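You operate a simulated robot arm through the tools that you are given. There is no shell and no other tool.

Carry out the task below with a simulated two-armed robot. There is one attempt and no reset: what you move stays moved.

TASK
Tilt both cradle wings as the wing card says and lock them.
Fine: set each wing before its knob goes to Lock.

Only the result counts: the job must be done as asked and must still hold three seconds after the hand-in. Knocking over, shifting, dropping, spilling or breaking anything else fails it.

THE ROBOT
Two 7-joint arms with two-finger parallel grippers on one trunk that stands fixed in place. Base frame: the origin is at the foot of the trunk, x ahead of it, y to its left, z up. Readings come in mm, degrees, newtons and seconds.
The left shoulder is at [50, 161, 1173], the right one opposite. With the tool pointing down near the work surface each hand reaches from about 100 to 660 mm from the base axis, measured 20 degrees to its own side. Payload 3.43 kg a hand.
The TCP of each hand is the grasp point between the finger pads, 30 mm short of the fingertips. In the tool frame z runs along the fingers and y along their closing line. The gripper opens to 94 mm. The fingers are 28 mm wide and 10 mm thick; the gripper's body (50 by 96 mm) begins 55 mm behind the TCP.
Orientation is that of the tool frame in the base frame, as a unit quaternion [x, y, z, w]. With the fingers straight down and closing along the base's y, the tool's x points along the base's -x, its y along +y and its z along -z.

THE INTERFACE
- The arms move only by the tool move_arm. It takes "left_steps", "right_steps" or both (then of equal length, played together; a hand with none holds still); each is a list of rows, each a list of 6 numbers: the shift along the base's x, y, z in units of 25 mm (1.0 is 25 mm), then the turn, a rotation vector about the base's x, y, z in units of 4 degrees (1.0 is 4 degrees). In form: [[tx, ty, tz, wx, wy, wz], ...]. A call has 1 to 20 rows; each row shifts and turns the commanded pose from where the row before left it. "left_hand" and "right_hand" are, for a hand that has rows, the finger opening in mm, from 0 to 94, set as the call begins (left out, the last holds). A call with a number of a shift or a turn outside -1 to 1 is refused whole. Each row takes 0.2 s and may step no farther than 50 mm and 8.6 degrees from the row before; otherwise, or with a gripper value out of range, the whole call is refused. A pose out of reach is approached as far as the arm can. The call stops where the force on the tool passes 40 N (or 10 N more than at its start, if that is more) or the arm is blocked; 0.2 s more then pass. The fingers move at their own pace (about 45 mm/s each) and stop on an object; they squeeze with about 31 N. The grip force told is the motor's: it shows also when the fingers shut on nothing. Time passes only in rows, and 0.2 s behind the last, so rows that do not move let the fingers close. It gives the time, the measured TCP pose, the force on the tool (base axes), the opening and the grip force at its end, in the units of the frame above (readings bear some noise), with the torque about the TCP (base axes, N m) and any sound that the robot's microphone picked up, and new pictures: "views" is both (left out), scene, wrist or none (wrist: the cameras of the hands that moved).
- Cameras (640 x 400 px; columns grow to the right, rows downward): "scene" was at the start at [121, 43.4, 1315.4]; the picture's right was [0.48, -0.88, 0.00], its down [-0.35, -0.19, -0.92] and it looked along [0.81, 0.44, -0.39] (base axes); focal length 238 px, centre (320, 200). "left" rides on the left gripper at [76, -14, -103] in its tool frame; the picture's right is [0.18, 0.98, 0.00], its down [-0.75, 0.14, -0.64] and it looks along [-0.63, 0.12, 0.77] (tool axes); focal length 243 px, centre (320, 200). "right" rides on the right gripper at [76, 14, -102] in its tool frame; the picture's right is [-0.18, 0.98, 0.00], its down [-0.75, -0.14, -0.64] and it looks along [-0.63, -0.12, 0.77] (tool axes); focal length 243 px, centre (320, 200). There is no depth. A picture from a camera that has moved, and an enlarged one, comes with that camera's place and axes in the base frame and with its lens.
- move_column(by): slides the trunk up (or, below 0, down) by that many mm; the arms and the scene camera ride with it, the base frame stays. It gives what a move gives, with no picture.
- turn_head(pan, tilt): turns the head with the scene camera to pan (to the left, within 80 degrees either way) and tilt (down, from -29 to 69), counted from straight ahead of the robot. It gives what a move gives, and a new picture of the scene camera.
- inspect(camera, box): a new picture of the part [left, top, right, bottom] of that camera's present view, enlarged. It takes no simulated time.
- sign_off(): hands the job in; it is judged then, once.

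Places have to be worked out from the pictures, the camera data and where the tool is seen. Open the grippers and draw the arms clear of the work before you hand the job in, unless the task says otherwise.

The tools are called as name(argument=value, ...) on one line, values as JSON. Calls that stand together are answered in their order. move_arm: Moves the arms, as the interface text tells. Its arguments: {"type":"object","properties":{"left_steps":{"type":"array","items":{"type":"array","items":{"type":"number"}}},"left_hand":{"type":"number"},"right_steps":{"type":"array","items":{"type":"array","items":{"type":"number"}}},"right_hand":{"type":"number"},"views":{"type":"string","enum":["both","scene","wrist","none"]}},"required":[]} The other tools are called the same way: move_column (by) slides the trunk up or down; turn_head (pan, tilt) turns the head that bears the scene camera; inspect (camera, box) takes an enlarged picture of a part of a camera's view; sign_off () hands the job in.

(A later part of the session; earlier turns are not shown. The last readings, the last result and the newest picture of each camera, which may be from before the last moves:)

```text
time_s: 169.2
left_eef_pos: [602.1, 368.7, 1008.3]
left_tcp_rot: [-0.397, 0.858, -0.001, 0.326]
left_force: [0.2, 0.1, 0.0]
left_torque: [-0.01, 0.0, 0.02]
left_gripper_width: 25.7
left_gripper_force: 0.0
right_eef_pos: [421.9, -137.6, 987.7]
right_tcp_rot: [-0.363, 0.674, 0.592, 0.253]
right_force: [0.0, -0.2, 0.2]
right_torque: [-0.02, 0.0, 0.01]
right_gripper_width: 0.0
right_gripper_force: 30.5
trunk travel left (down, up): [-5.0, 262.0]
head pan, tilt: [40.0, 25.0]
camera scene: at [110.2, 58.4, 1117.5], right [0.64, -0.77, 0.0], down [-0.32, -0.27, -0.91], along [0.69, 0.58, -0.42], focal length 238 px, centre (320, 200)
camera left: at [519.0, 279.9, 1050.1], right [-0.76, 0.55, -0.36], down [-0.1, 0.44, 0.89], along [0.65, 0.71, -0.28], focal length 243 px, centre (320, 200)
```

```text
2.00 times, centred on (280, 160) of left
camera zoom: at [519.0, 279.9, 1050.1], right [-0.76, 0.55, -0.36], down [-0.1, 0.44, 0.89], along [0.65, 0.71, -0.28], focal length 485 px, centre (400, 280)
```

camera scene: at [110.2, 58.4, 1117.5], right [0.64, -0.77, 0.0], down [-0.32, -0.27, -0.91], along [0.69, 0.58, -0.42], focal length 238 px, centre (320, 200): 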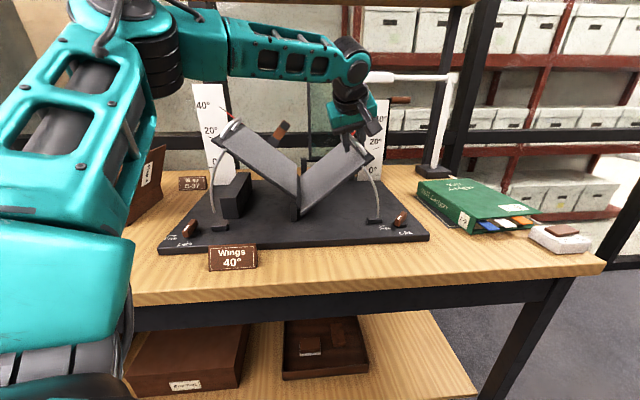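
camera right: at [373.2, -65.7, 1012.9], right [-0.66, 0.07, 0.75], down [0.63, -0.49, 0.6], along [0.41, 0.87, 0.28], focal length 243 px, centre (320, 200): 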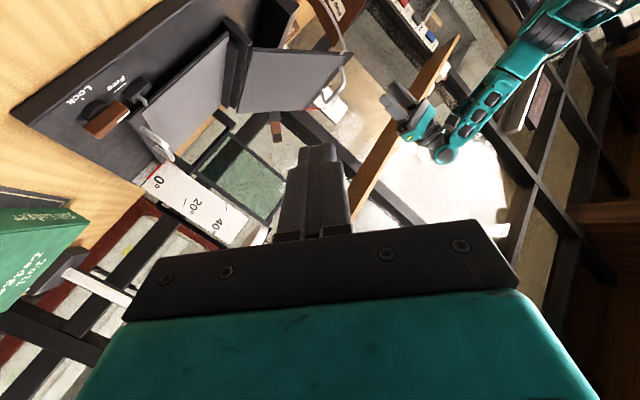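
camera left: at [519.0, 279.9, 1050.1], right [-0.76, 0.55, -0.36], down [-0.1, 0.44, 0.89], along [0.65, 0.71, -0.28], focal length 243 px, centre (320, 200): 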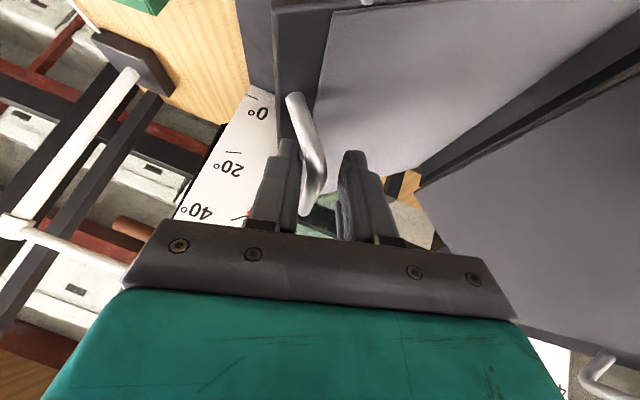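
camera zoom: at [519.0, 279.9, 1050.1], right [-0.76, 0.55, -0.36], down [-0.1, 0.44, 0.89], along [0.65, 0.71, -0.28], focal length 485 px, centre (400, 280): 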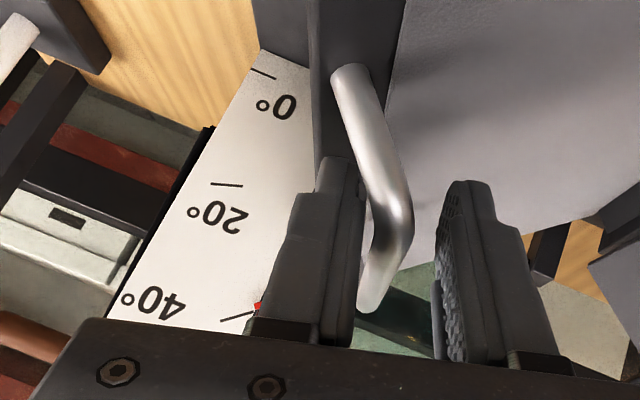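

The outer finger is right beside the bar, no contact yet. I nudge 4 mm inward and check the force.

move_arm(left_steps=[[-0.06, 0.06, 0.02, 0, 0, 0], [-0.055, 0.055, 0.02, 0, 0, 0], [0, 0, 0, 0, 0, 0]], views="scene")

inspect(camera="scene", box=[330, 110, 400, 180])

inspect(camera="left", box=[160, 60, 400, 260])

```text
time_s: 170.0
left_eef_pos: [601.9, 370.6, 1008.8]
left_tcp_rot: [-0.395, 0.858, 0.0, 0.327]
left_force: [0.8, -1.0, 0.9]
left_torque: [-0.03, 0.0, 0.04]
left_gripper_width: 27.1
left_gripper_force: 0.5
right_eef_pos: [423.0, -138.5, 989.1]
right_tcp_rot: [-0.362, 0.674, 0.592, 0.253]
right_force: [-0.4, -1.2, 0.3]
right_torque: [0.0, 0.01, 0.06]
right_gripper_width: 0.0
right_gripper_force: 31.3
trunk travel left (down, up): [-5.0, 262.0]
head pan, tilt: [40.0, 25.0]
camera scene: at [110.3, 58.3, 1117.5], right [0.64, -0.77, 0.0], down [-0.32, -0.27, -0.91], along [0.69, 0.58, -0.42], focal length 238 px, centre (320, 200)
```

scene: 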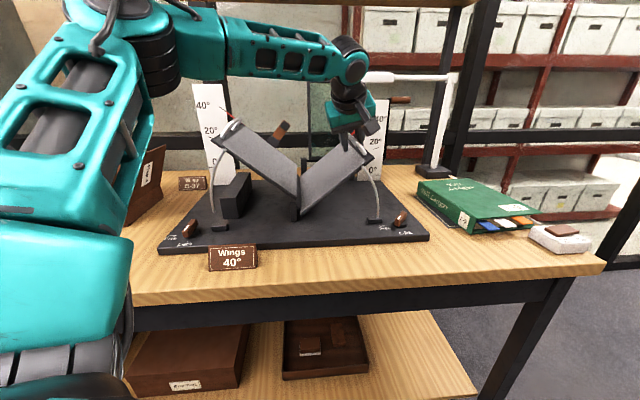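

```text
5.71 times, centred on (365, 145) of scene
camera zoom: at [110.3, 58.3, 1117.5], right [0.64, -0.77, 0.0], down [-0.32, -0.27, -0.91], along [0.69, 0.58, -0.42], focal length 1362 px, centre (63, 514)
```

zoom: 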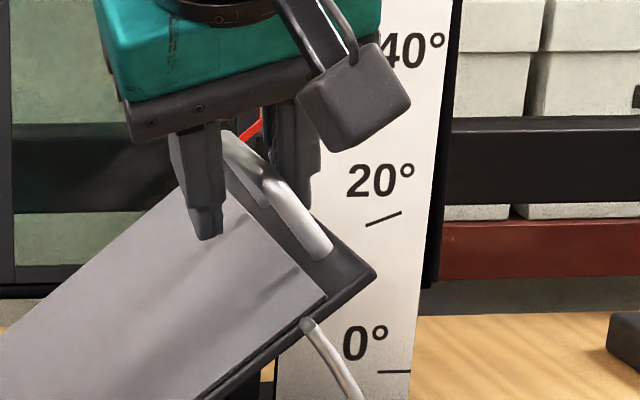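

```text
2.00 times, centred on (280, 160) of left
camera zoom: at [517.0, 282.3, 1051.4], right [-0.75, 0.55, -0.36], down [-0.1, 0.44, 0.89], along [0.65, 0.71, -0.28], focal length 485 px, centre (400, 280)
```

zoom: 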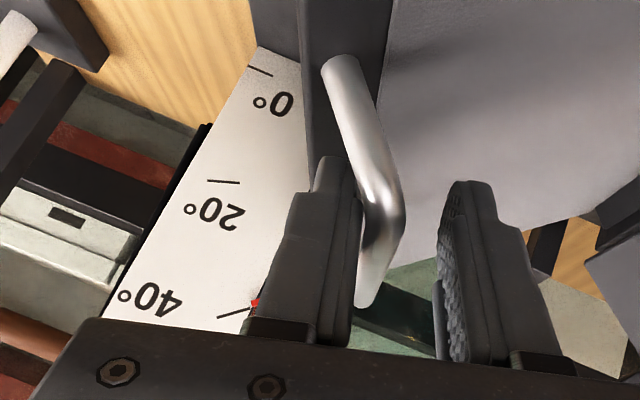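

Contact is soft (1–2 N, the finger gives slightly). I nudge another 4 mm inward and up.

move_arm(left_steps=[[-0.06, 0.06, 0.05, 0, 0, 0], [-0.06, 0.06, 0.05, 0, 0, 0], [-0.04, 0.04, 0.03, 0, 0, 0], [0, 0, 0, 0, 0, 0]], views="wrist")

inspect(camera="left", box=[160, 60, 400, 260])

inspect(camera="scene", box=[330, 110, 400, 180])

```text
time_s: 171.0
left_eef_pos: [596.3, 374.8, 1013.2]
left_tcp_rot: [-0.395, 0.858, -0.001, 0.327]
left_force: [2.9, -3.6, 1.7]
left_torque: [-0.06, -0.01, 0.02]
left_gripper_width: 28.5
left_gripper_force: 1.9
right_eef_pos: [422.5, -138.7, 988.6]
right_tcp_rot: [-0.362, 0.674, 0.592, 0.253]
right_force: [0.8, 0.1, 0.8]
right_torque: [0.02, 0.01, 0.05]
right_gripper_width: 0.0
right_gripper_force: 30.8
trunk travel left (down, up): [-5.0, 262.0]
head pan, tilt: [40.0, 25.0]
camera left: at [513.3, 286.2, 1055.1], right [-0.75, 0.55, -0.36], down [-0.1, 0.44, 0.89], along [0.65, 0.71, -0.28], focal length 243 px, centre (320, 200)
```

left: 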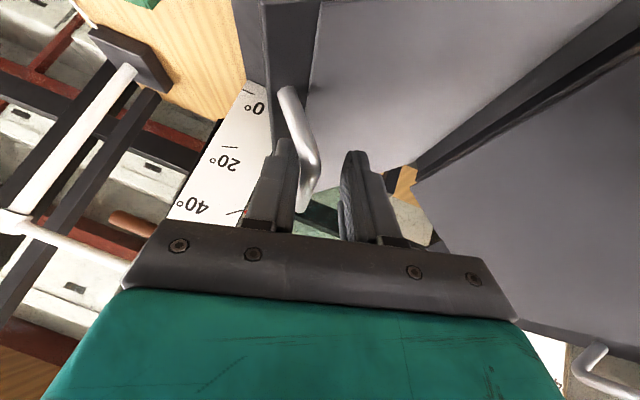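

```text
2.00 times, centred on (280, 160) of left
camera zoom: at [513.3, 286.2, 1055.1], right [-0.75, 0.55, -0.36], down [-0.1, 0.44, 0.89], along [0.65, 0.71, -0.28], focal length 485 px, centre (400, 280)
```

zoom: 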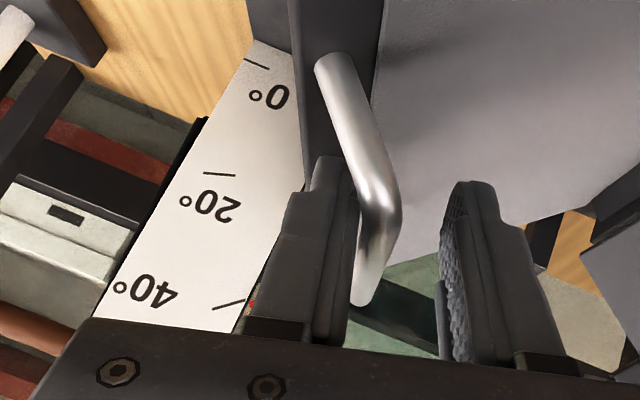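

```text
5.71 times, centred on (365, 145) of scene
camera zoom: at [110.3, 58.0, 1117.6], right [0.64, -0.77, 0.0], down [-0.32, -0.27, -0.91], along [0.69, 0.58, -0.42], focal length 1362 px, centre (63, 514)
```

zoom: 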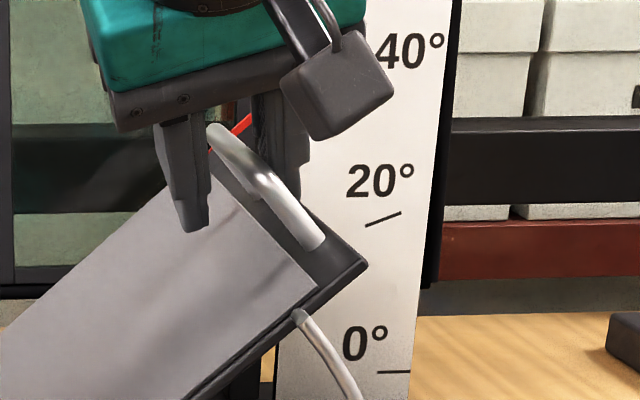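

The wing rose by ~2°. I open the fingers, withdraw along the axis, and read the pointer again.

move_arm(left_steps=[[0.08, -0.08, 0, 0, 0, 0], [0, 0, 0, 0, 0, 0], [-0.3, -0.14, 0.42, 0, 0, 0], [-0.45, -0.21, 0.63, 0, 0, 0], [-0.45, -0.21, 0.63, 0, 0, 0], [-0.45, -0.21, 0.63, 0, 0, 0], [-0.45, -0.4, 0.63, 0, 0, 0], [0, 0, 0, 0, 0, 0]], left_hand=44, views="scene")

inspect(camera="scene", box=[350, 100, 390, 140])

```text
time_s: 172.8
left_eef_pos: [547.0, 342.2, 1086.0]
left_tcp_rot: [-0.396, 0.858, 0.0, 0.326]
left_force: [-0.3, 0.1, 0.4]
left_torque: [-0.03, -0.01, 0.01]
left_gripper_width: 44.1
left_gripper_force: 0.1
right_eef_pos: [422.3, -139.3, 989.0]
right_tcp_rot: [-0.363, 0.673, 0.592, 0.253]
right_force: [-0.3, -0.4, 0.5]
right_torque: [0.04, -0.01, 0.01]
right_gripper_width: 0.1
right_gripper_force: 30.9
trunk travel left (down, up): [-5.0, 262.0]
head pan, tilt: [40.0, 25.0]
camera scene: at [110.1, 58.4, 1117.5], right [0.64, -0.77, 0.0], down [-0.32, -0.27, -0.91], along [0.69, 0.58, -0.42], focal length 238 px, centre (320, 200)
```

scene: 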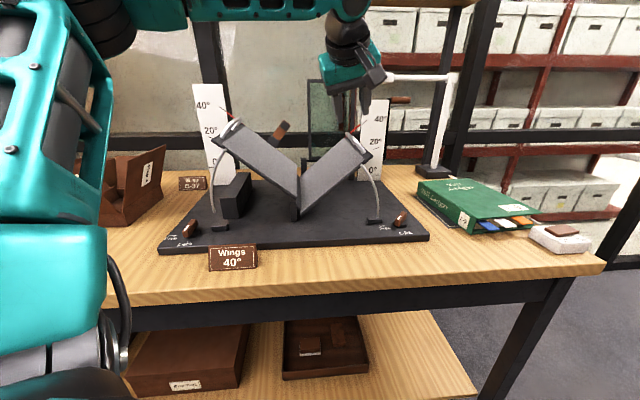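

```text
10.00 times, centred on (370, 120) of scene
camera zoom: at [110.1, 58.4, 1117.5], right [0.64, -0.77, 0.0], down [-0.32, -0.27, -0.91], along [0.69, 0.58, -0.42], focal length 2384 px, centre (-180, 1000)
```

zoom: 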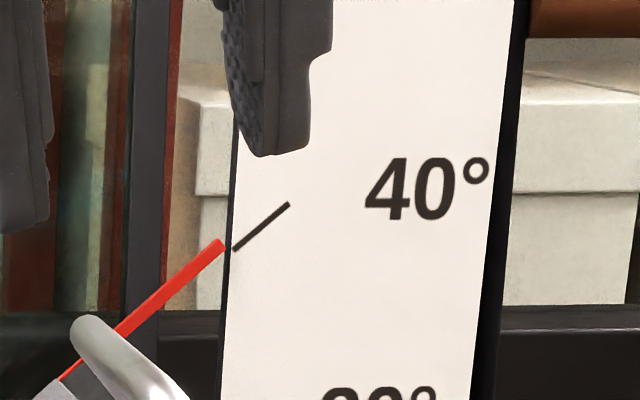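

The pointer is now ~1° above 40°. I'll go back in, and close at the hand position that corresponds to 40° so the fingers centre the bar there, then release.

move_arm(left_steps=[[0.45, 0.4, -0.63, 0, 0, 0], [0.45, 0.21, -0.63, 0, 0, 0], [0.5, 0.2, -0.63, 0, 0, 0], [0.5, 0.2, -0.63, 0, 0, 0], [0.35, 0.13, -0.42, 0, 0, 0], [0, 0, 0, 0, 0, 0]], left_hand=44, views="none")

move_arm(left_steps=[[0, 0, 0, 0, 0, 0], [0, 0, 0, 0, 0, 0], [0, 0, 0, 0, 0, 0]], left_hand=12)

inspect(camera="left", box=[160, 60, 400, 260])

```text
time_s: 174.2
left_eef_pos: [602.4, 371.7, 1012.1]
left_tcp_rot: [-0.396, 0.858, -0.001, 0.327]
left_force: [-0.9, 0.9, 0.2]
left_torque: [-0.03, 0.01, -0.01]
left_gripper_width: 44.1
left_gripper_force: 0.0
right_eef_pos: [421.7, -138.5, 988.8]
right_tcp_rot: [-0.362, 0.675, 0.591, 0.254]
right_force: [0.2, 0.4, 0.2]
right_torque: [-0.03, 0.01, 0.01]
right_gripper_width: 0.0
right_gripper_force: 31.0
trunk travel left (down, up): [-5.0, 262.0]
head pan, tilt: [40.0, 25.0]
```

```text
time_s: 175.0
left_eef_pos: [603.7, 370.8, 1012.7]
left_tcp_rot: [-0.396, 0.858, 0.0, 0.327]
left_force: [1.9, -1.4, 1.1]
left_torque: [-0.04, 0.02, 0.01]
left_gripper_width: 14.7
left_gripper_force: 37.1
right_eef_pos: [422.6, -138.0, 989.0]
right_tcp_rot: [-0.362, 0.674, 0.592, 0.254]
right_force: [0.0, 0.6, -0.7]
right_torque: [-0.01, 0.01, 0.02]
right_gripper_width: 0.2
right_gripper_force: 31.3
trunk travel left (down, up): [-5.0, 262.0]
head pan, tilt: [40.0, 25.0]
camera scene: at [110.4, 58.3, 1117.5], right [0.64, -0.77, 0.0], down [-0.32, -0.27, -0.91], along [0.69, 0.58, -0.42], focal length 238 px, centre (320, 200)
camera left: at [519.8, 282.8, 1054.5], right [-0.75, 0.55, -0.36], down [-0.1, 0.44, 0.89], along [0.65, 0.71, -0.28], focal length 243 px, centre (320, 200)
```

scene: 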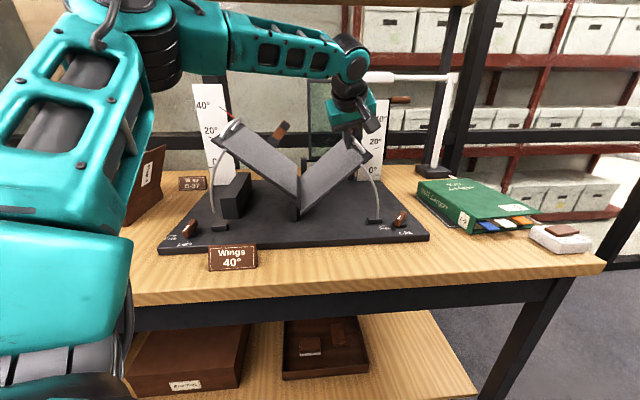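
left: 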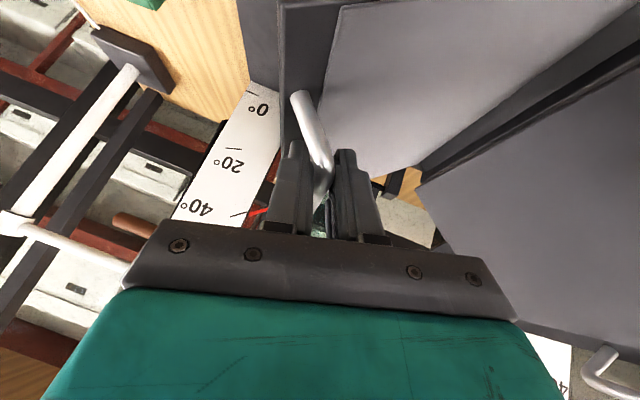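

```text
2.00 times, centred on (280, 160) of left
camera zoom: at [519.8, 282.8, 1054.5], right [-0.75, 0.55, -0.36], down [-0.1, 0.44, 0.89], along [0.65, 0.71, -0.28], focal length 485 px, centre (400, 280)
```

zoom: 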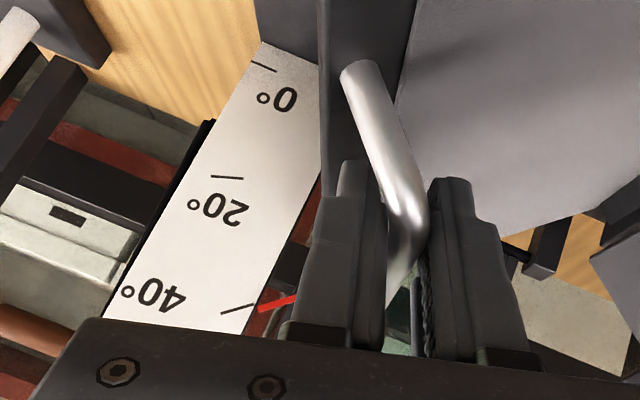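

Low stress now. I open and withdraw to read the pointer.

move_arm(left_steps=[[0, 0, 0, 0, 0, 0], [0, 0, 0, 0, 0, 0], [-0.3, -0.14, 0.42, 0, 0, 0], [-0.45, -0.21, 0.63, 0, 0, 0], [-0.45, -0.21, 0.63, 0, 0, 0], [-0.45, -0.21, 0.63, 0, 0, 0], [-0.45, -0.4, 0.63, 0, 0, 0], [0, 0, 0, 0, 0, 0]], left_hand=44, views="scene")

inspect(camera="scene", box=[350, 100, 390, 140])

```text
time_s: 176.8
left_eef_pos: [550.8, 343.8, 1087.1]
left_tcp_rot: [-0.396, 0.858, 0.0, 0.326]
left_force: [-0.3, -0.8, 0.8]
left_torque: [0.03, -0.01, -0.02]
left_gripper_width: 44.2
left_gripper_force: 0.0
right_eef_pos: [422.2, -138.7, 989.3]
right_tcp_rot: [-0.363, 0.674, 0.592, 0.253]
right_force: [0.9, -0.6, -0.6]
right_torque: [0.02, 0.03, -0.01]
right_gripper_width: 0.0
right_gripper_force: 31.0
trunk travel left (down, up): [-5.0, 262.0]
head pan, tilt: [40.0, 25.0]
camera scene: at [110.1, 58.4, 1117.6], right [0.64, -0.77, 0.0], down [-0.32, -0.27, -0.91], along [0.69, 0.58, -0.42], focal length 238 px, centre (320, 200)
```

scene: 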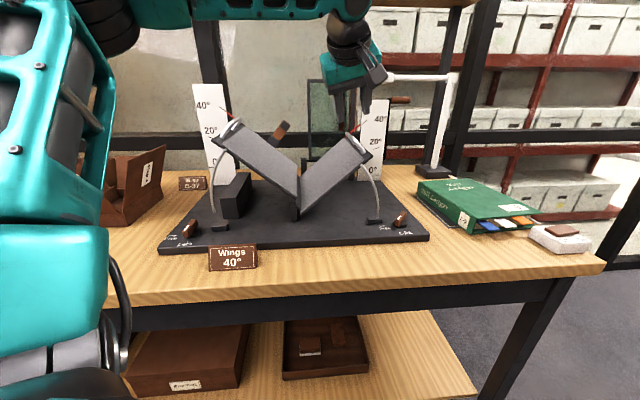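

```text
10.00 times, centred on (370, 120) of scene
camera zoom: at [110.1, 58.4, 1117.6], right [0.64, -0.77, 0.0], down [-0.32, -0.27, -0.91], along [0.69, 0.58, -0.42], focal length 2384 px, centre (-180, 1000)
```

zoom: 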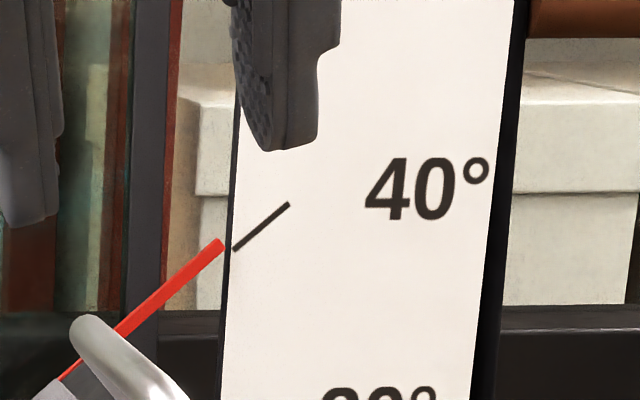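

Still ~41°. I go in once more, grip, lower by about 0.8°, release and re-read.

move_arm(left_steps=[[0.45, 0.4, -0.63, 0, 0, 0], [0.45, 0.21, -0.63, 0, 0, 0], [0.45, 0.21, -0.63, 0, 0, 0], [0.45, 0.21, -0.63, 0, 0, 0], [0.3, 0.14, -0.42, 0, 0, 0], [0, 0, 0, 0, 0, 0]], left_hand=44, views="none")

move_arm(left_steps=[[0, 0, 0, 0, 0, 0], [0, 0, 0, 0, 0, 0], [0, 0, 0, 0, 0, 0]], left_hand=12, views="none")

move_arm(left_steps=[[0.068, -0.067, -0.068, 0, 0, 0], [0, 0, 0, 0, 0, 0], [0, 0, 0, 0, 0, 0]], views="none")

move_arm(left_steps=[[0, 0, 0, 0, 0, 0], [0, 0, 0, 0, 0, 0], [-0.3, -0.14, 0.42, 0, 0, 0], [-0.45, -0.21, 0.63, 0, 0, 0], [-0.45, -0.21, 0.63, 0, 0, 0], [-0.45, -0.21, 0.63, 0, 0, 0], [-0.45, -0.4, 0.63, 0, 0, 0], [0, 0, 0, 0, 0, 0]], left_hand=44, views="none")

inspect(camera="scene", box=[350, 100, 390, 140])

```text
time_s: 178.2
left_eef_pos: [603.8, 372.5, 1013.1]
left_tcp_rot: [-0.397, 0.858, -0.001, 0.326]
left_force: [-0.4, -0.1, -0.2]
left_torque: [0.0, -0.01, -0.02]
left_gripper_width: 43.8
left_gripper_force: 0.0
right_eef_pos: [423.3, -138.7, 990.0]
right_tcp_rot: [-0.363, 0.674, 0.592, 0.253]
right_force: [-0.2, -0.9, 0.9]
right_torque: [-0.01, 0.0, -0.03]
right_gripper_width: 0.0
right_gripper_force: 31.1
trunk travel left (down, up): [-5.0, 262.0]
head pan, tilt: [40.0, 25.0]
```

```text
time_s: 179.0
left_eef_pos: [603.2, 372.5, 1012.4]
left_tcp_rot: [-0.396, 0.858, -0.001, 0.327]
left_force: [4.8, -1.5, 1.3]
left_torque: [-0.09, 0.04, -0.01]
left_gripper_width: 14.6
left_gripper_force: 33.1
right_eef_pos: [422.9, -138.2, 989.3]
right_tcp_rot: [-0.362, 0.674, 0.592, 0.254]
right_force: [-0.4, 0.2, 0.1]
right_torque: [-0.01, -0.01, 0.06]
right_gripper_width: 0.0
right_gripper_force: 31.8
trunk travel left (down, up): [-5.0, 262.0]
head pan, tilt: [40.0, 25.0]
```

```text
time_s: 179.8
left_eef_pos: [603.7, 370.5, 1011.0]
left_tcp_rot: [-0.396, 0.858, 0.001, 0.328]
left_force: [2.8, -0.9, 4.1]
left_torque: [0.6, -0.47, 0.45]
left_gripper_width: 14.5
left_gripper_force: 45.2
right_eef_pos: [422.6, -138.2, 988.8]
right_tcp_rot: [-0.361, 0.675, 0.592, 0.254]
right_force: [0.2, -0.4, 0.5]
right_torque: [-0.01, 0.02, 0.01]
right_gripper_width: 0.2
right_gripper_force: 31.4
trunk travel left (down, up): [-5.0, 262.0]
head pan, tilt: [40.0, 25.0]
```

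```text
time_s: 181.6
left_eef_pos: [552.2, 341.7, 1083.9]
left_tcp_rot: [-0.397, 0.858, 0.0, 0.326]
left_force: [-0.5, -0.8, 0.9]
left_torque: [-0.04, 0.0, -0.02]
left_gripper_width: 44.5
left_gripper_force: 0.2
right_eef_pos: [422.4, -138.3, 987.9]
right_tcp_rot: [-0.363, 0.673, 0.592, 0.253]
right_force: [0.9, 0.2, -0.4]
right_torque: [0.0, -0.01, 0.01]
right_gripper_width: 0.1
right_gripper_force: 31.3
trunk travel left (down, up): [-5.0, 262.0]
head pan, tilt: [40.0, 25.0]
```

```text
10.00 times, centred on (370, 120) of scene
camera zoom: at [110.1, 58.3, 1117.6], right [0.64, -0.77, 0.0], down [-0.32, -0.27, -0.91], along [0.69, 0.58, -0.42], focal length 2384 px, centre (-180, 1000)
```

zoom: 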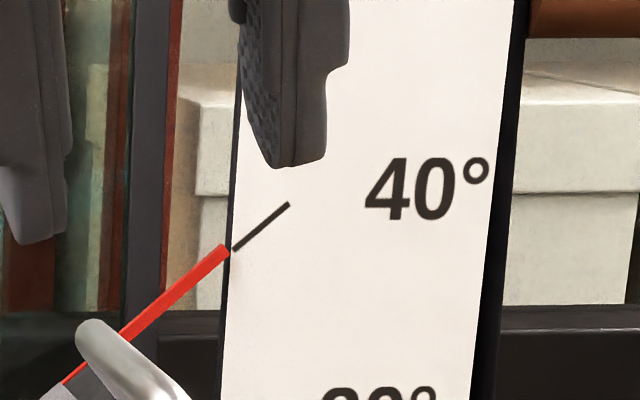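

The pointer reads about 40.3° – good. Now I move the hand to the front, re-orient to the proven knob pose (tilt 22° toward +x, neutral yaw matching the bar at ~43°), and stop above the knob.

move_arm(left_steps=[[-0.3, -0.6, 0, 0.161, 0.332, -0.825], [-0.3, -0.6, 0, 0.161, 0.332, -0.825], [-0.3, -0.6, 0, 0.161, 0.332, -0.825], [-0.3, -0.6, 0, 0.161, 0.332, -0.825], [0.304, -0.2, -0.2, 0.161, 0.332, -0.825], [0.304, -0.2, -0.3, 0.161, 0.332, -0.825], [0.304, -0.2, -0.3, 0.161, 0.332, -0.825], [0.304, -0.2, -0.4, 0.161, 0.332, -0.825], [0.304, -0.2, -0.4, 0.161, 0.332, -0.825], [0.304, -0.2, -0.4, 0.161, 0.332, -0.825], [0.304, -0.2, -0.4, 0.161, 0.332, -0.825], [0.304, -0.2, -0.4, 0.161, 0.332, -0.825], [0.304, -0.2, -0.4, 0.161, 0.332, -0.825], [0.304, -0.2, -0.4, 0.161, 0.332, -0.825], [0, 0, 0, 0, 0, 0]], left_hand=40)

inspect(camera="scene", box=[290, 90, 440, 260])

inspect(camera="left", box=[200, 0, 480, 240])

```text
time_s: 184.8
left_eef_pos: [598.8, 231.9, 992.5]
left_tcp_rot: [0.002, 0.982, -0.001, 0.19]
left_force: [0.3, 0.6, -1.4]
left_torque: [0.03, 0.02, 0.0]
left_gripper_width: 39.9
left_gripper_force: 0.1
right_eef_pos: [422.8, -137.9, 989.4]
right_tcp_rot: [-0.363, 0.674, 0.591, 0.253]
right_force: [-0.4, 0.2, -0.8]
right_torque: [-0.01, 0.0, 0.0]
right_gripper_width: 0.0
right_gripper_force: 30.5
trunk travel left (down, up): [-5.0, 262.0]
head pan, tilt: [40.0, 25.0]
camera scene: at [110.3, 58.4, 1117.5], right [0.64, -0.77, 0.0], down [-0.32, -0.27, -0.91], along [0.69, 0.58, -0.42], focal length 238 px, centre (320, 200)
camera left: at [490.7, 217.9, 1059.9], right [-0.17, 0.98, -0.07], down [0.46, 0.14, 0.88], along [0.87, 0.12, -0.48], focal length 243 px, centre (320, 200)
```

scene: 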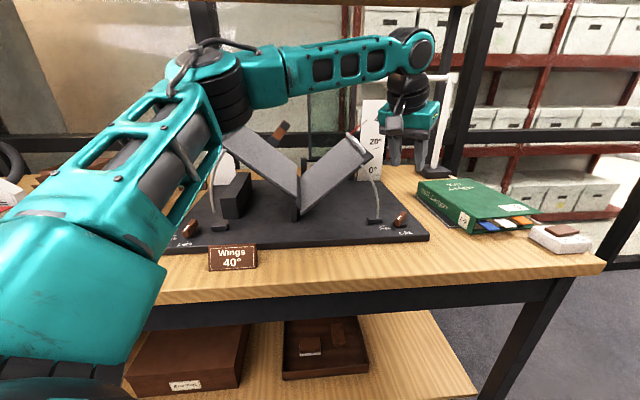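
left: 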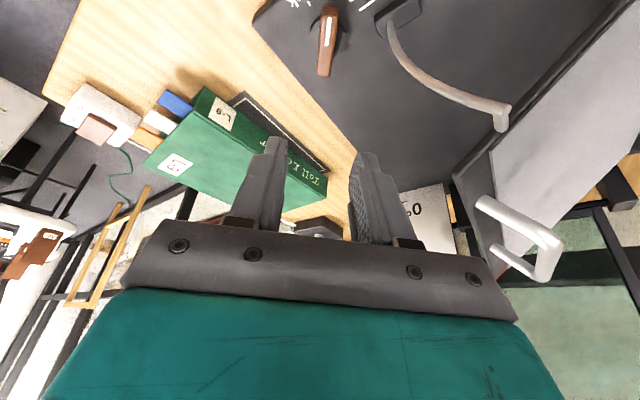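

```text
2.35 times, centred on (365, 175) of scene
camera zoom: at [110.3, 58.4, 1117.5], right [0.64, -0.77, 0.0], down [-0.32, -0.27, -0.91], along [0.69, 0.58, -0.42], focal length 561 px, centre (214, 259)
```

zoom: 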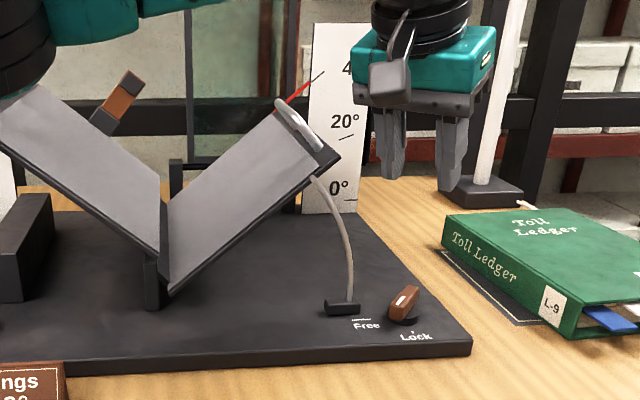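

```text
1.67 times, centred on (340, 120) of left
camera zoom: at [490.7, 217.9, 1059.9], right [-0.17, 0.98, -0.07], down [0.46, 0.14, 0.88], along [0.87, 0.12, -0.48], focal length 404 px, centre (287, 333)
```

zoom: 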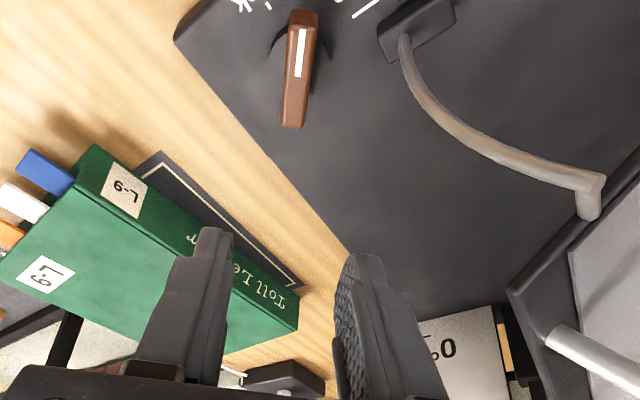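

The bar (ψ≈50°) is well aligned with the pads and the wing pointer is unchanged. I descend over the knob.

move_arm(left_steps=[[0.03, -0.01, -0.9, 0, 0, 0], [0.03, -0.01, -0.9, 0, 0, 0], [0.03, -0.01, -0.9, 0, 0, 0], [0.03, -0.01, -0.9, 0, 0, 0], [0.03, -0.01, -0.9, 0, 0, 0], [0.02, 0, -0.7, 0, 0, 0], [0, 0, 0, 0, 0, 0]])

inspect(camera="left", box=[200, 40, 440, 240])

inspect(camera="scene", box=[290, 90, 440, 260])

```text
time_s: 186.4
left_eef_pos: [602.9, 232.5, 863.0]
left_tcp_rot: [0.002, 0.982, 0.0, 0.19]
left_force: [0.4, -0.3, -0.2]
left_torque: [0.02, 0.0, -0.02]
left_gripper_width: 40.2
left_gripper_force: 0.1
right_eef_pos: [421.5, -137.3, 988.5]
right_tcp_rot: [-0.362, 0.675, 0.591, 0.255]
right_force: [0.5, 0.7, -0.8]
right_torque: [-0.01, -0.03, 0.06]
right_gripper_width: 0.1
right_gripper_force: 30.8
trunk travel left (down, up): [-5.0, 262.0]
head pan, tilt: [40.0, 25.0]
camera scene: at [110.2, 58.4, 1117.5], right [0.64, -0.77, 0.0], down [-0.32, -0.27, -0.91], along [0.69, 0.58, -0.42], focal length 238 px, centre (320, 200)
camera left: at [494.8, 216.9, 930.9], right [-0.17, 0.98, -0.07], down [0.46, 0.14, 0.88], along [0.87, 0.12, -0.48], focal length 243 px, centre (320, 200)
```

scene: 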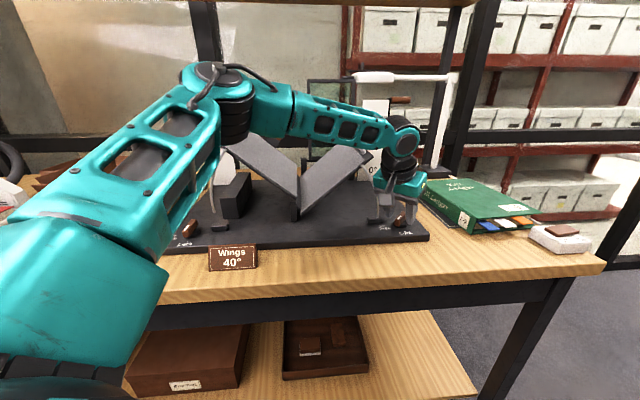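
left: 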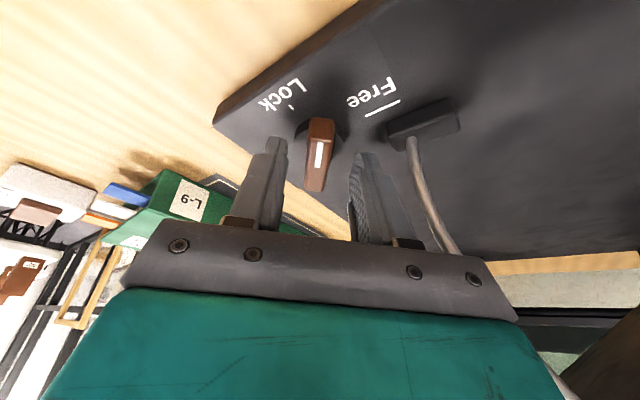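

```text
2.00 times, centred on (320, 140) of left
camera zoom: at [494.8, 216.9, 930.9], right [-0.17, 0.98, -0.07], down [0.46, 0.14, 0.88], along [0.87, 0.12, -0.48], focal length 485 px, centre (320, 320)
```

zoom: 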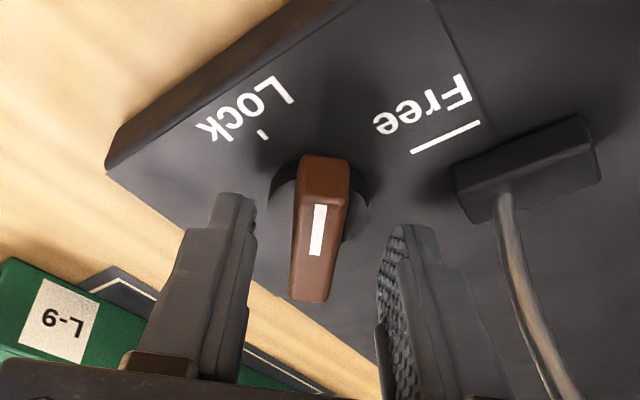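

```text
2.35 times, centred on (365, 175) of scene
camera zoom: at [110.2, 58.4, 1117.5], right [0.64, -0.77, 0.0], down [-0.32, -0.27, -0.91], along [0.69, 0.58, -0.42], focal length 561 px, centre (214, 259)
```

zoom: 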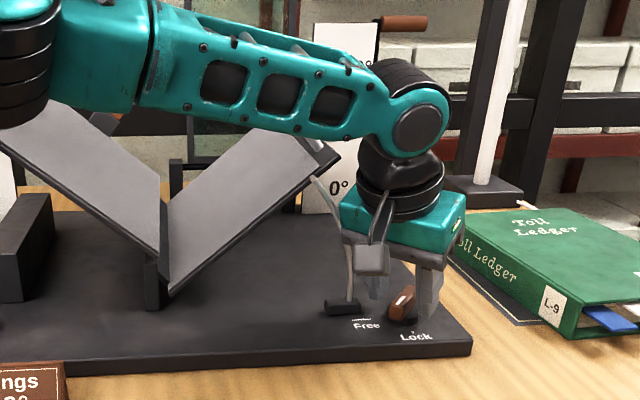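

No contact; the wing corner is unmoved. I lower 6 mm and close on the bar.

move_arm(left_steps=[[0, -0.05, -0.24, 0, 0, 0], [0, 0, 0, 0, 0, 0]], views="none")

move_arm(left_steps=[[0, 0, 0, 0, 0, 0], [0, 0, 0, 0, 0, 0], [0, 0, 0, 0, 0, 0]], left_hand=0)

inspect(camera="left", box=[200, 40, 440, 240])

```text
time_s: 187.0
left_eef_pos: [602.8, 228.7, 858.2]
left_tcp_rot: [0.001, 0.982, -0.001, 0.19]
left_force: [-0.6, 0.3, 0.3]
left_torque: [0.03, 0.03, -0.02]
left_gripper_width: 40.1
left_gripper_force: 0.0
right_eef_pos: [421.7, -138.5, 989.3]
right_tcp_rot: [-0.363, 0.674, 0.592, 0.254]
right_force: [0.2, 0.0, 0.2]
right_torque: [0.01, -0.03, 0.01]
right_gripper_width: 0.0
right_gripper_force: 31.3
trunk travel left (down, up): [-5.0, 262.0]
head pan, tilt: [40.0, 25.0]
```

```text
time_s: 187.8
left_eef_pos: [603.8, 229.3, 858.7]
left_tcp_rot: [0.001, 0.982, 0.0, 0.19]
left_force: [0.3, -1.6, -0.1]
left_torque: [-0.04, -0.16, 0.01]
left_gripper_width: 31.5
left_gripper_force: 44.7
right_eef_pos: [422.1, -138.2, 989.1]
right_tcp_rot: [-0.362, 0.674, 0.592, 0.254]
right_force: [0.0, 0.2, 0.5]
right_torque: [-0.01, 0.0, 0.0]
right_gripper_width: 0.3
right_gripper_force: 30.6
trunk travel left (down, up): [-5.0, 262.0]
head pan, tilt: [40.0, 25.0]
camera scene: at [110.2, 58.4, 1117.5], right [0.64, -0.77, 0.0], down [-0.32, -0.27, -0.91], along [0.69, 0.58, -0.42], focal length 238 px, centre (320, 200)
camera left: at [494.9, 215.4, 925.5], right [-0.17, 0.98, -0.07], down [0.46, 0.14, 0.88], along [0.87, 0.12, -0.48], focal length 243 px, centre (320, 200)
```

scene: 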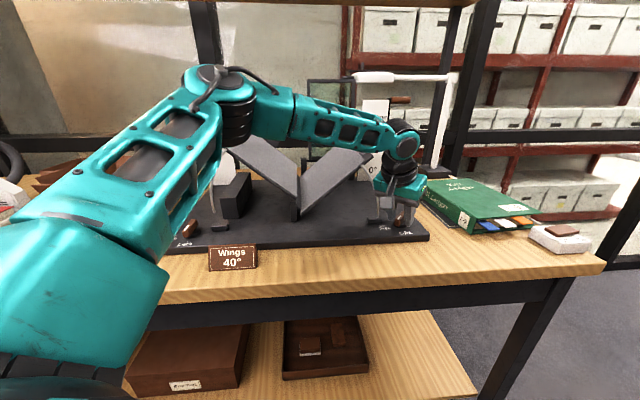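
left: 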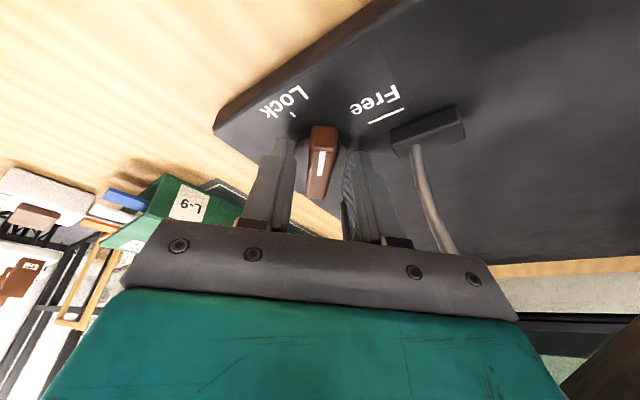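

```text
2.00 times, centred on (320, 140) of left
camera zoom: at [494.9, 215.4, 925.5], right [-0.17, 0.98, -0.07], down [0.46, 0.14, 0.88], along [0.87, 0.12, -0.48], focal length 485 px, centre (320, 320)
```

zoom: 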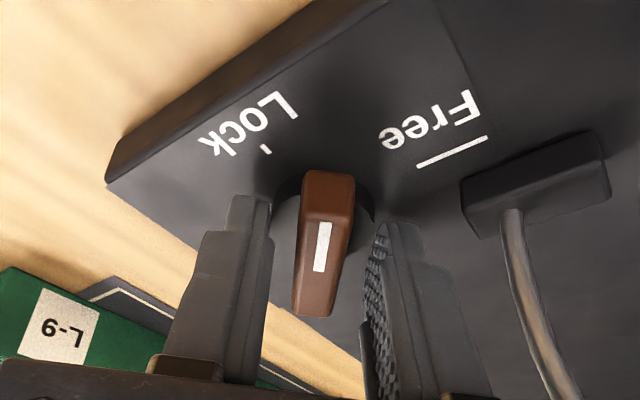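

The opening of 31.5 mm shows the fingertips hold the knob's round base rather than the bar. I open, rise 9 mm, and close on the bar itself.

move_arm(left_steps=[[0, 0, 0, 0, 0, 0], [0, 0, 0.36, 0, 0, 0], [0, 0, 0, 0, 0, 0]], left_hand=42, views="none")

move_arm(left_steps=[[0, 0, 0, 0, 0, 0], [0, 0, 0, 0, 0, 0], [0, 0, 0, 0, 0, 0]], left_hand=0)

inspect(camera="left", box=[200, 40, 440, 240])

```text
time_s: 188.6
left_eef_pos: [603.3, 230.4, 867.0]
left_tcp_rot: [0.001, 0.982, 0.0, 0.19]
left_force: [0.4, -0.3, -0.2]
left_torque: [0.02, 0.0, 0.03]
left_gripper_width: 42.0
left_gripper_force: 0.0
right_eef_pos: [422.8, -137.9, 989.3]
right_tcp_rot: [-0.362, 0.674, 0.592, 0.254]
right_force: [0.1, -0.1, 0.1]
right_torque: [-0.01, 0.0, -0.04]
right_gripper_width: 0.0
right_gripper_force: 31.3
trunk travel left (down, up): [-5.0, 262.0]
head pan, tilt: [40.0, 25.0]
```

```text
time_s: 189.4
left_eef_pos: [602.2, 229.3, 866.9]
left_tcp_rot: [0.001, 0.982, 0.0, 0.191]
left_force: [-0.9, -2.5, 0.2]
left_torque: [-0.04, 0.1, -0.04]
left_gripper_width: 13.7
left_gripper_force: 38.1
right_eef_pos: [423.0, -137.7, 989.2]
right_tcp_rot: [-0.363, 0.674, 0.592, 0.253]
right_force: [0.7, 0.5, -1.0]
right_torque: [0.02, 0.0, 0.0]
right_gripper_width: 0.0
right_gripper_force: 31.0
trunk travel left (down, up): [-5.0, 262.0]
head pan, tilt: [40.0, 25.0]
camera scene: at [110.1, 58.3, 1117.6], right [0.64, -0.77, 0.0], down [-0.32, -0.27, -0.91], along [0.69, 0.58, -0.42], focal length 238 px, centre (320, 200)
camera left: at [494.6, 215.3, 935.1], right [-0.17, 0.98, -0.07], down [0.46, 0.14, 0.88], along [0.87, 0.12, -0.48], focal length 243 px, centre (320, 200)
```

scene: 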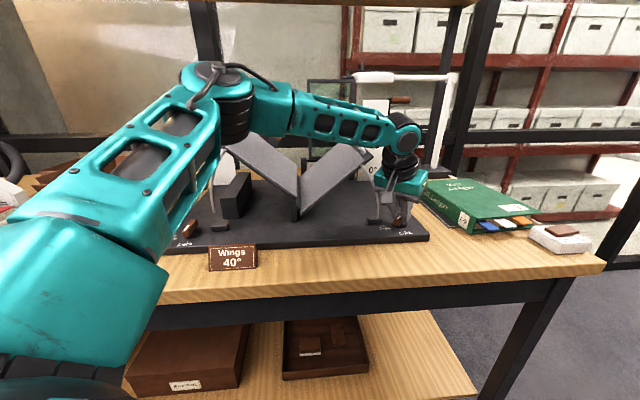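
left: 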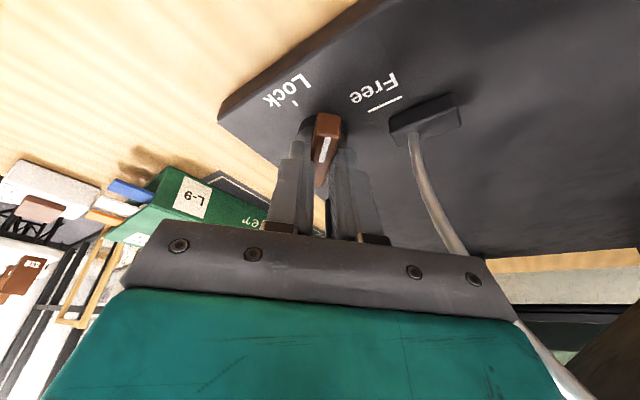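

```text
2.00 times, centred on (320, 140) of left
camera zoom: at [494.6, 215.3, 935.1], right [-0.17, 0.98, -0.07], down [0.46, 0.14, 0.88], along [0.87, 0.12, -0.48], focal length 485 px, centre (320, 320)
```

zoom: 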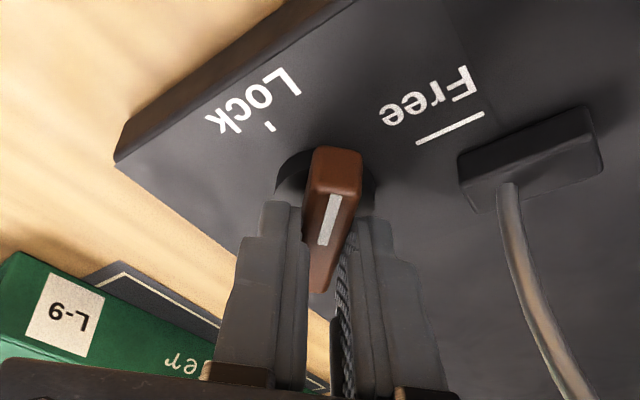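

The bar itself is now gripped (13.7 mm) with the hand at ψ≈45°. I turn 24° counter-clockwise about the vertical and check forces and the wing.

move_arm(left_steps=[[0.003, -0.012, 0, 0, 0, 1], [0.004, -0.015, 0, 0, 0, 1], [0.005, -0.018, 0, 0, 0, 1], [0.006, -0.02, 0, 0, 0, 1], [0.007, -0.02, 0, 0, 0, 1], [0.008, -0.02, 0, 0, 0, 1], [0, 0, 0, 0, 0, 0]])

inspect(camera="scene", box=[290, 90, 440, 260])

inspect(camera="left", box=[200, 40, 440, 240])

```text
time_s: 190.8
left_eef_pos: [602.8, 226.9, 867.3]
left_tcp_rot: [-0.189, 0.962, 0.029, 0.193]
left_force: [18.8, -5.4, -9.1]
left_torque: [0.02, 0.23, -0.11]
left_gripper_width: 13.3
left_gripper_force: 45.1
left hand out of reach, approached as far as the arm can: row 5, 6
right_eef_pos: [424.1, -139.1, 987.8]
right_tcp_rot: [-0.362, 0.674, 0.592, 0.252]
right_force: [0.7, -0.4, -0.2]
right_torque: [0.02, 0.04, 0.0]
right_gripper_width: 0.1
right_gripper_force: 31.3
trunk travel left (down, up): [-5.0, 262.0]
head pan, tilt: [40.0, 25.0]
stopped in row 6 (left hand): the force on the tool passed its limit at 44 N (the readings are from after the stop); the commanded pose is now the measured one
camera scene: at [112.1, 58.5, 1117.0], right [0.64, -0.77, 0.0], down [-0.33, -0.27, -0.91], along [0.69, 0.58, -0.42], focal length 238 px, centre (320, 200)
camera left: at [506.1, 173.0, 934.1], right [-0.52, 0.85, -0.09], down [0.36, 0.31, 0.88], along [0.77, 0.43, -0.47], focal length 243 px, centre (320, 200)
```

scene: 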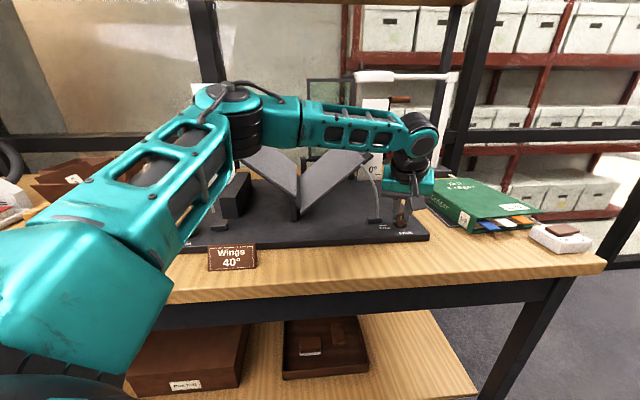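
left: 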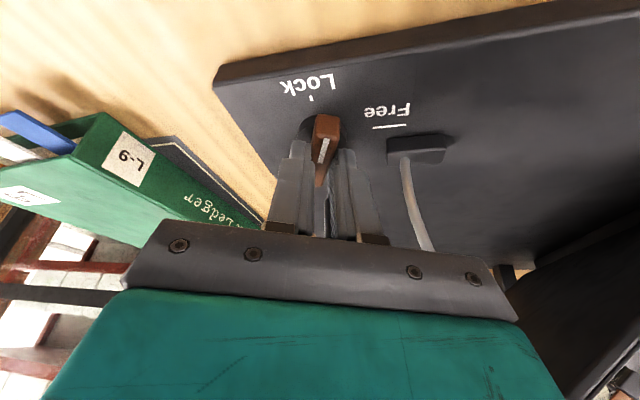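

```text
2.35 times, centred on (365, 175) of scene
camera zoom: at [112.1, 58.5, 1117.0], right [0.64, -0.77, 0.0], down [-0.33, -0.27, -0.91], along [0.69, 0.58, -0.42], focal length 561 px, centre (214, 259)
```

zoom: 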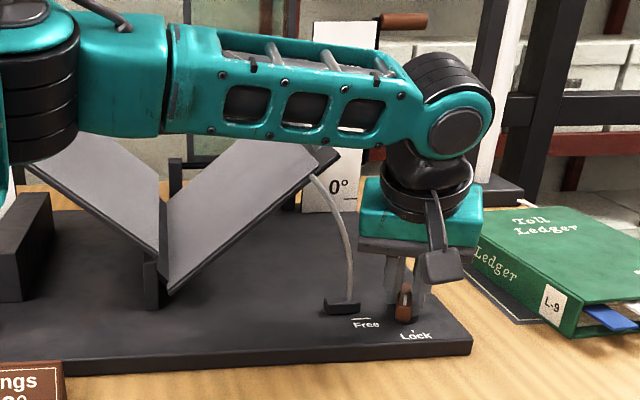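

```text
2.00 times, centred on (320, 140) of left
camera zoom: at [506.1, 173.0, 934.1], right [-0.52, 0.85, -0.09], down [0.36, 0.31, 0.88], along [0.77, 0.43, -0.47], focal length 485 px, centre (320, 320)
```

zoom: 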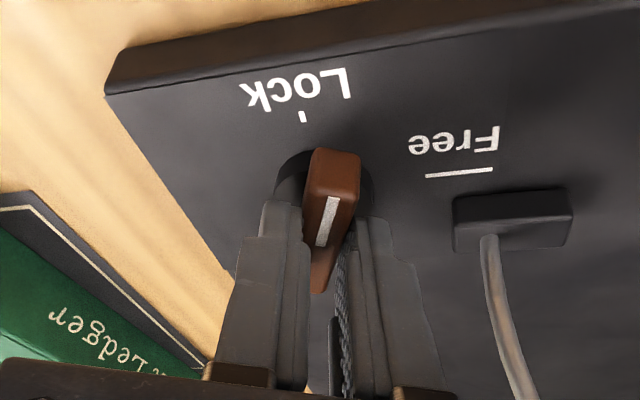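

The wrist limit pulled the hand back (force stop), but the knob is at ψ≈67° and the wing is unchanged. I do the rest by turning about the tool axis, which stayed reachable before, in small steps.

move_arm(left_steps=[[0.03, 0, 0, -0.4, -0.14, 0.2], [0.03, 0, 0, -0.45, -0.16, 0.6], [0, 0, 0, -0.5, -0.18, 0.8], [0, 0, 0, 0, 0, 0]])

inspect(camera="left", box=[200, 40, 440, 240])

```text
time_s: 191.8
left_eef_pos: [602.1, 227.7, 868.6]
left_tcp_rot: [-0.253, 0.948, -0.007, 0.195]
left_force: [-0.7, -5.2, -11.1]
left_torque: [0.46, 0.06, -0.03]
left_gripper_width: 14.8
left_gripper_force: 45.3
right_eef_pos: [424.1, -138.2, 988.4]
right_tcp_rot: [-0.362, 0.673, 0.592, 0.254]
right_force: [-0.4, -0.2, 0.3]
right_torque: [0.02, -0.03, 0.02]
right_gripper_width: 0.0
right_gripper_force: 31.2
trunk travel left (down, up): [-5.0, 262.0]
head pan, tilt: [40.0, 25.0]
camera scene: at [111.0, 58.4, 1117.4], right [0.64, -0.77, 0.0], down [-0.32, -0.27, -0.91], along [0.69, 0.58, -0.42], focal length 238 px, centre (320, 200)
camera left: at [510.2, 169.2, 936.9], right [-0.62, 0.77, -0.18], down [0.29, 0.43, 0.85], along [0.73, 0.47, -0.49], focal length 243 px, centre (320, 200)
```

scene: 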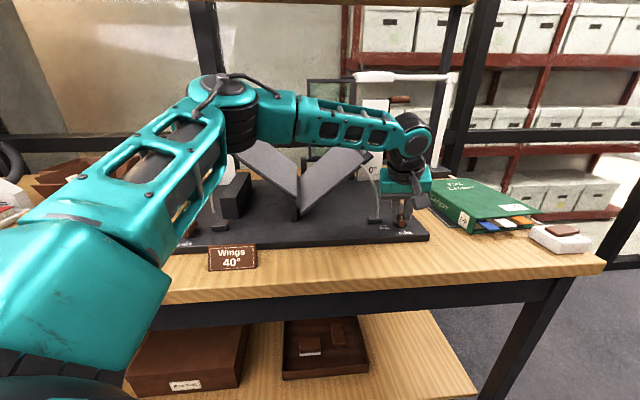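
left: 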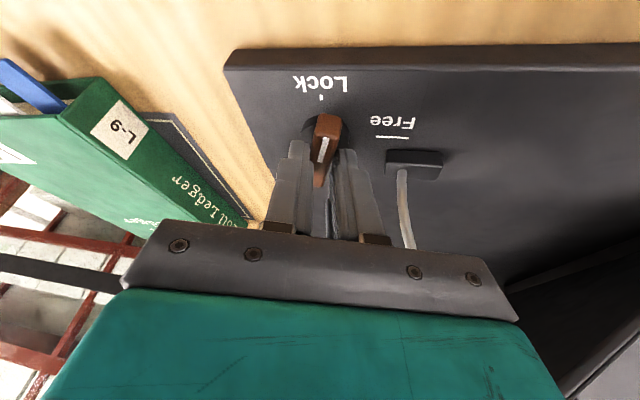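

```text
2.00 times, centred on (320, 140) of left
camera zoom: at [510.2, 169.2, 936.9], right [-0.62, 0.77, -0.18], down [0.29, 0.43, 0.85], along [0.73, 0.47, -0.49], focal length 485 px, centre (320, 320)
```

zoom: 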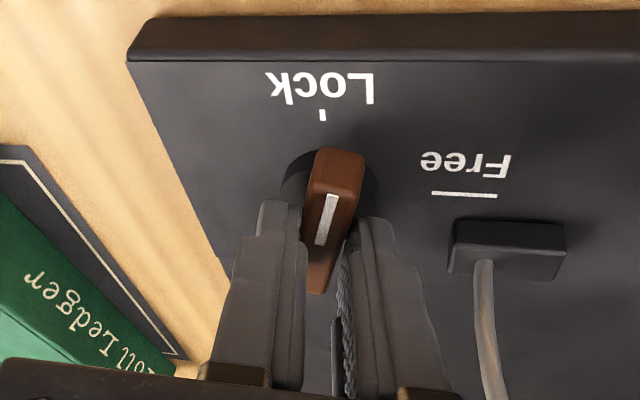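

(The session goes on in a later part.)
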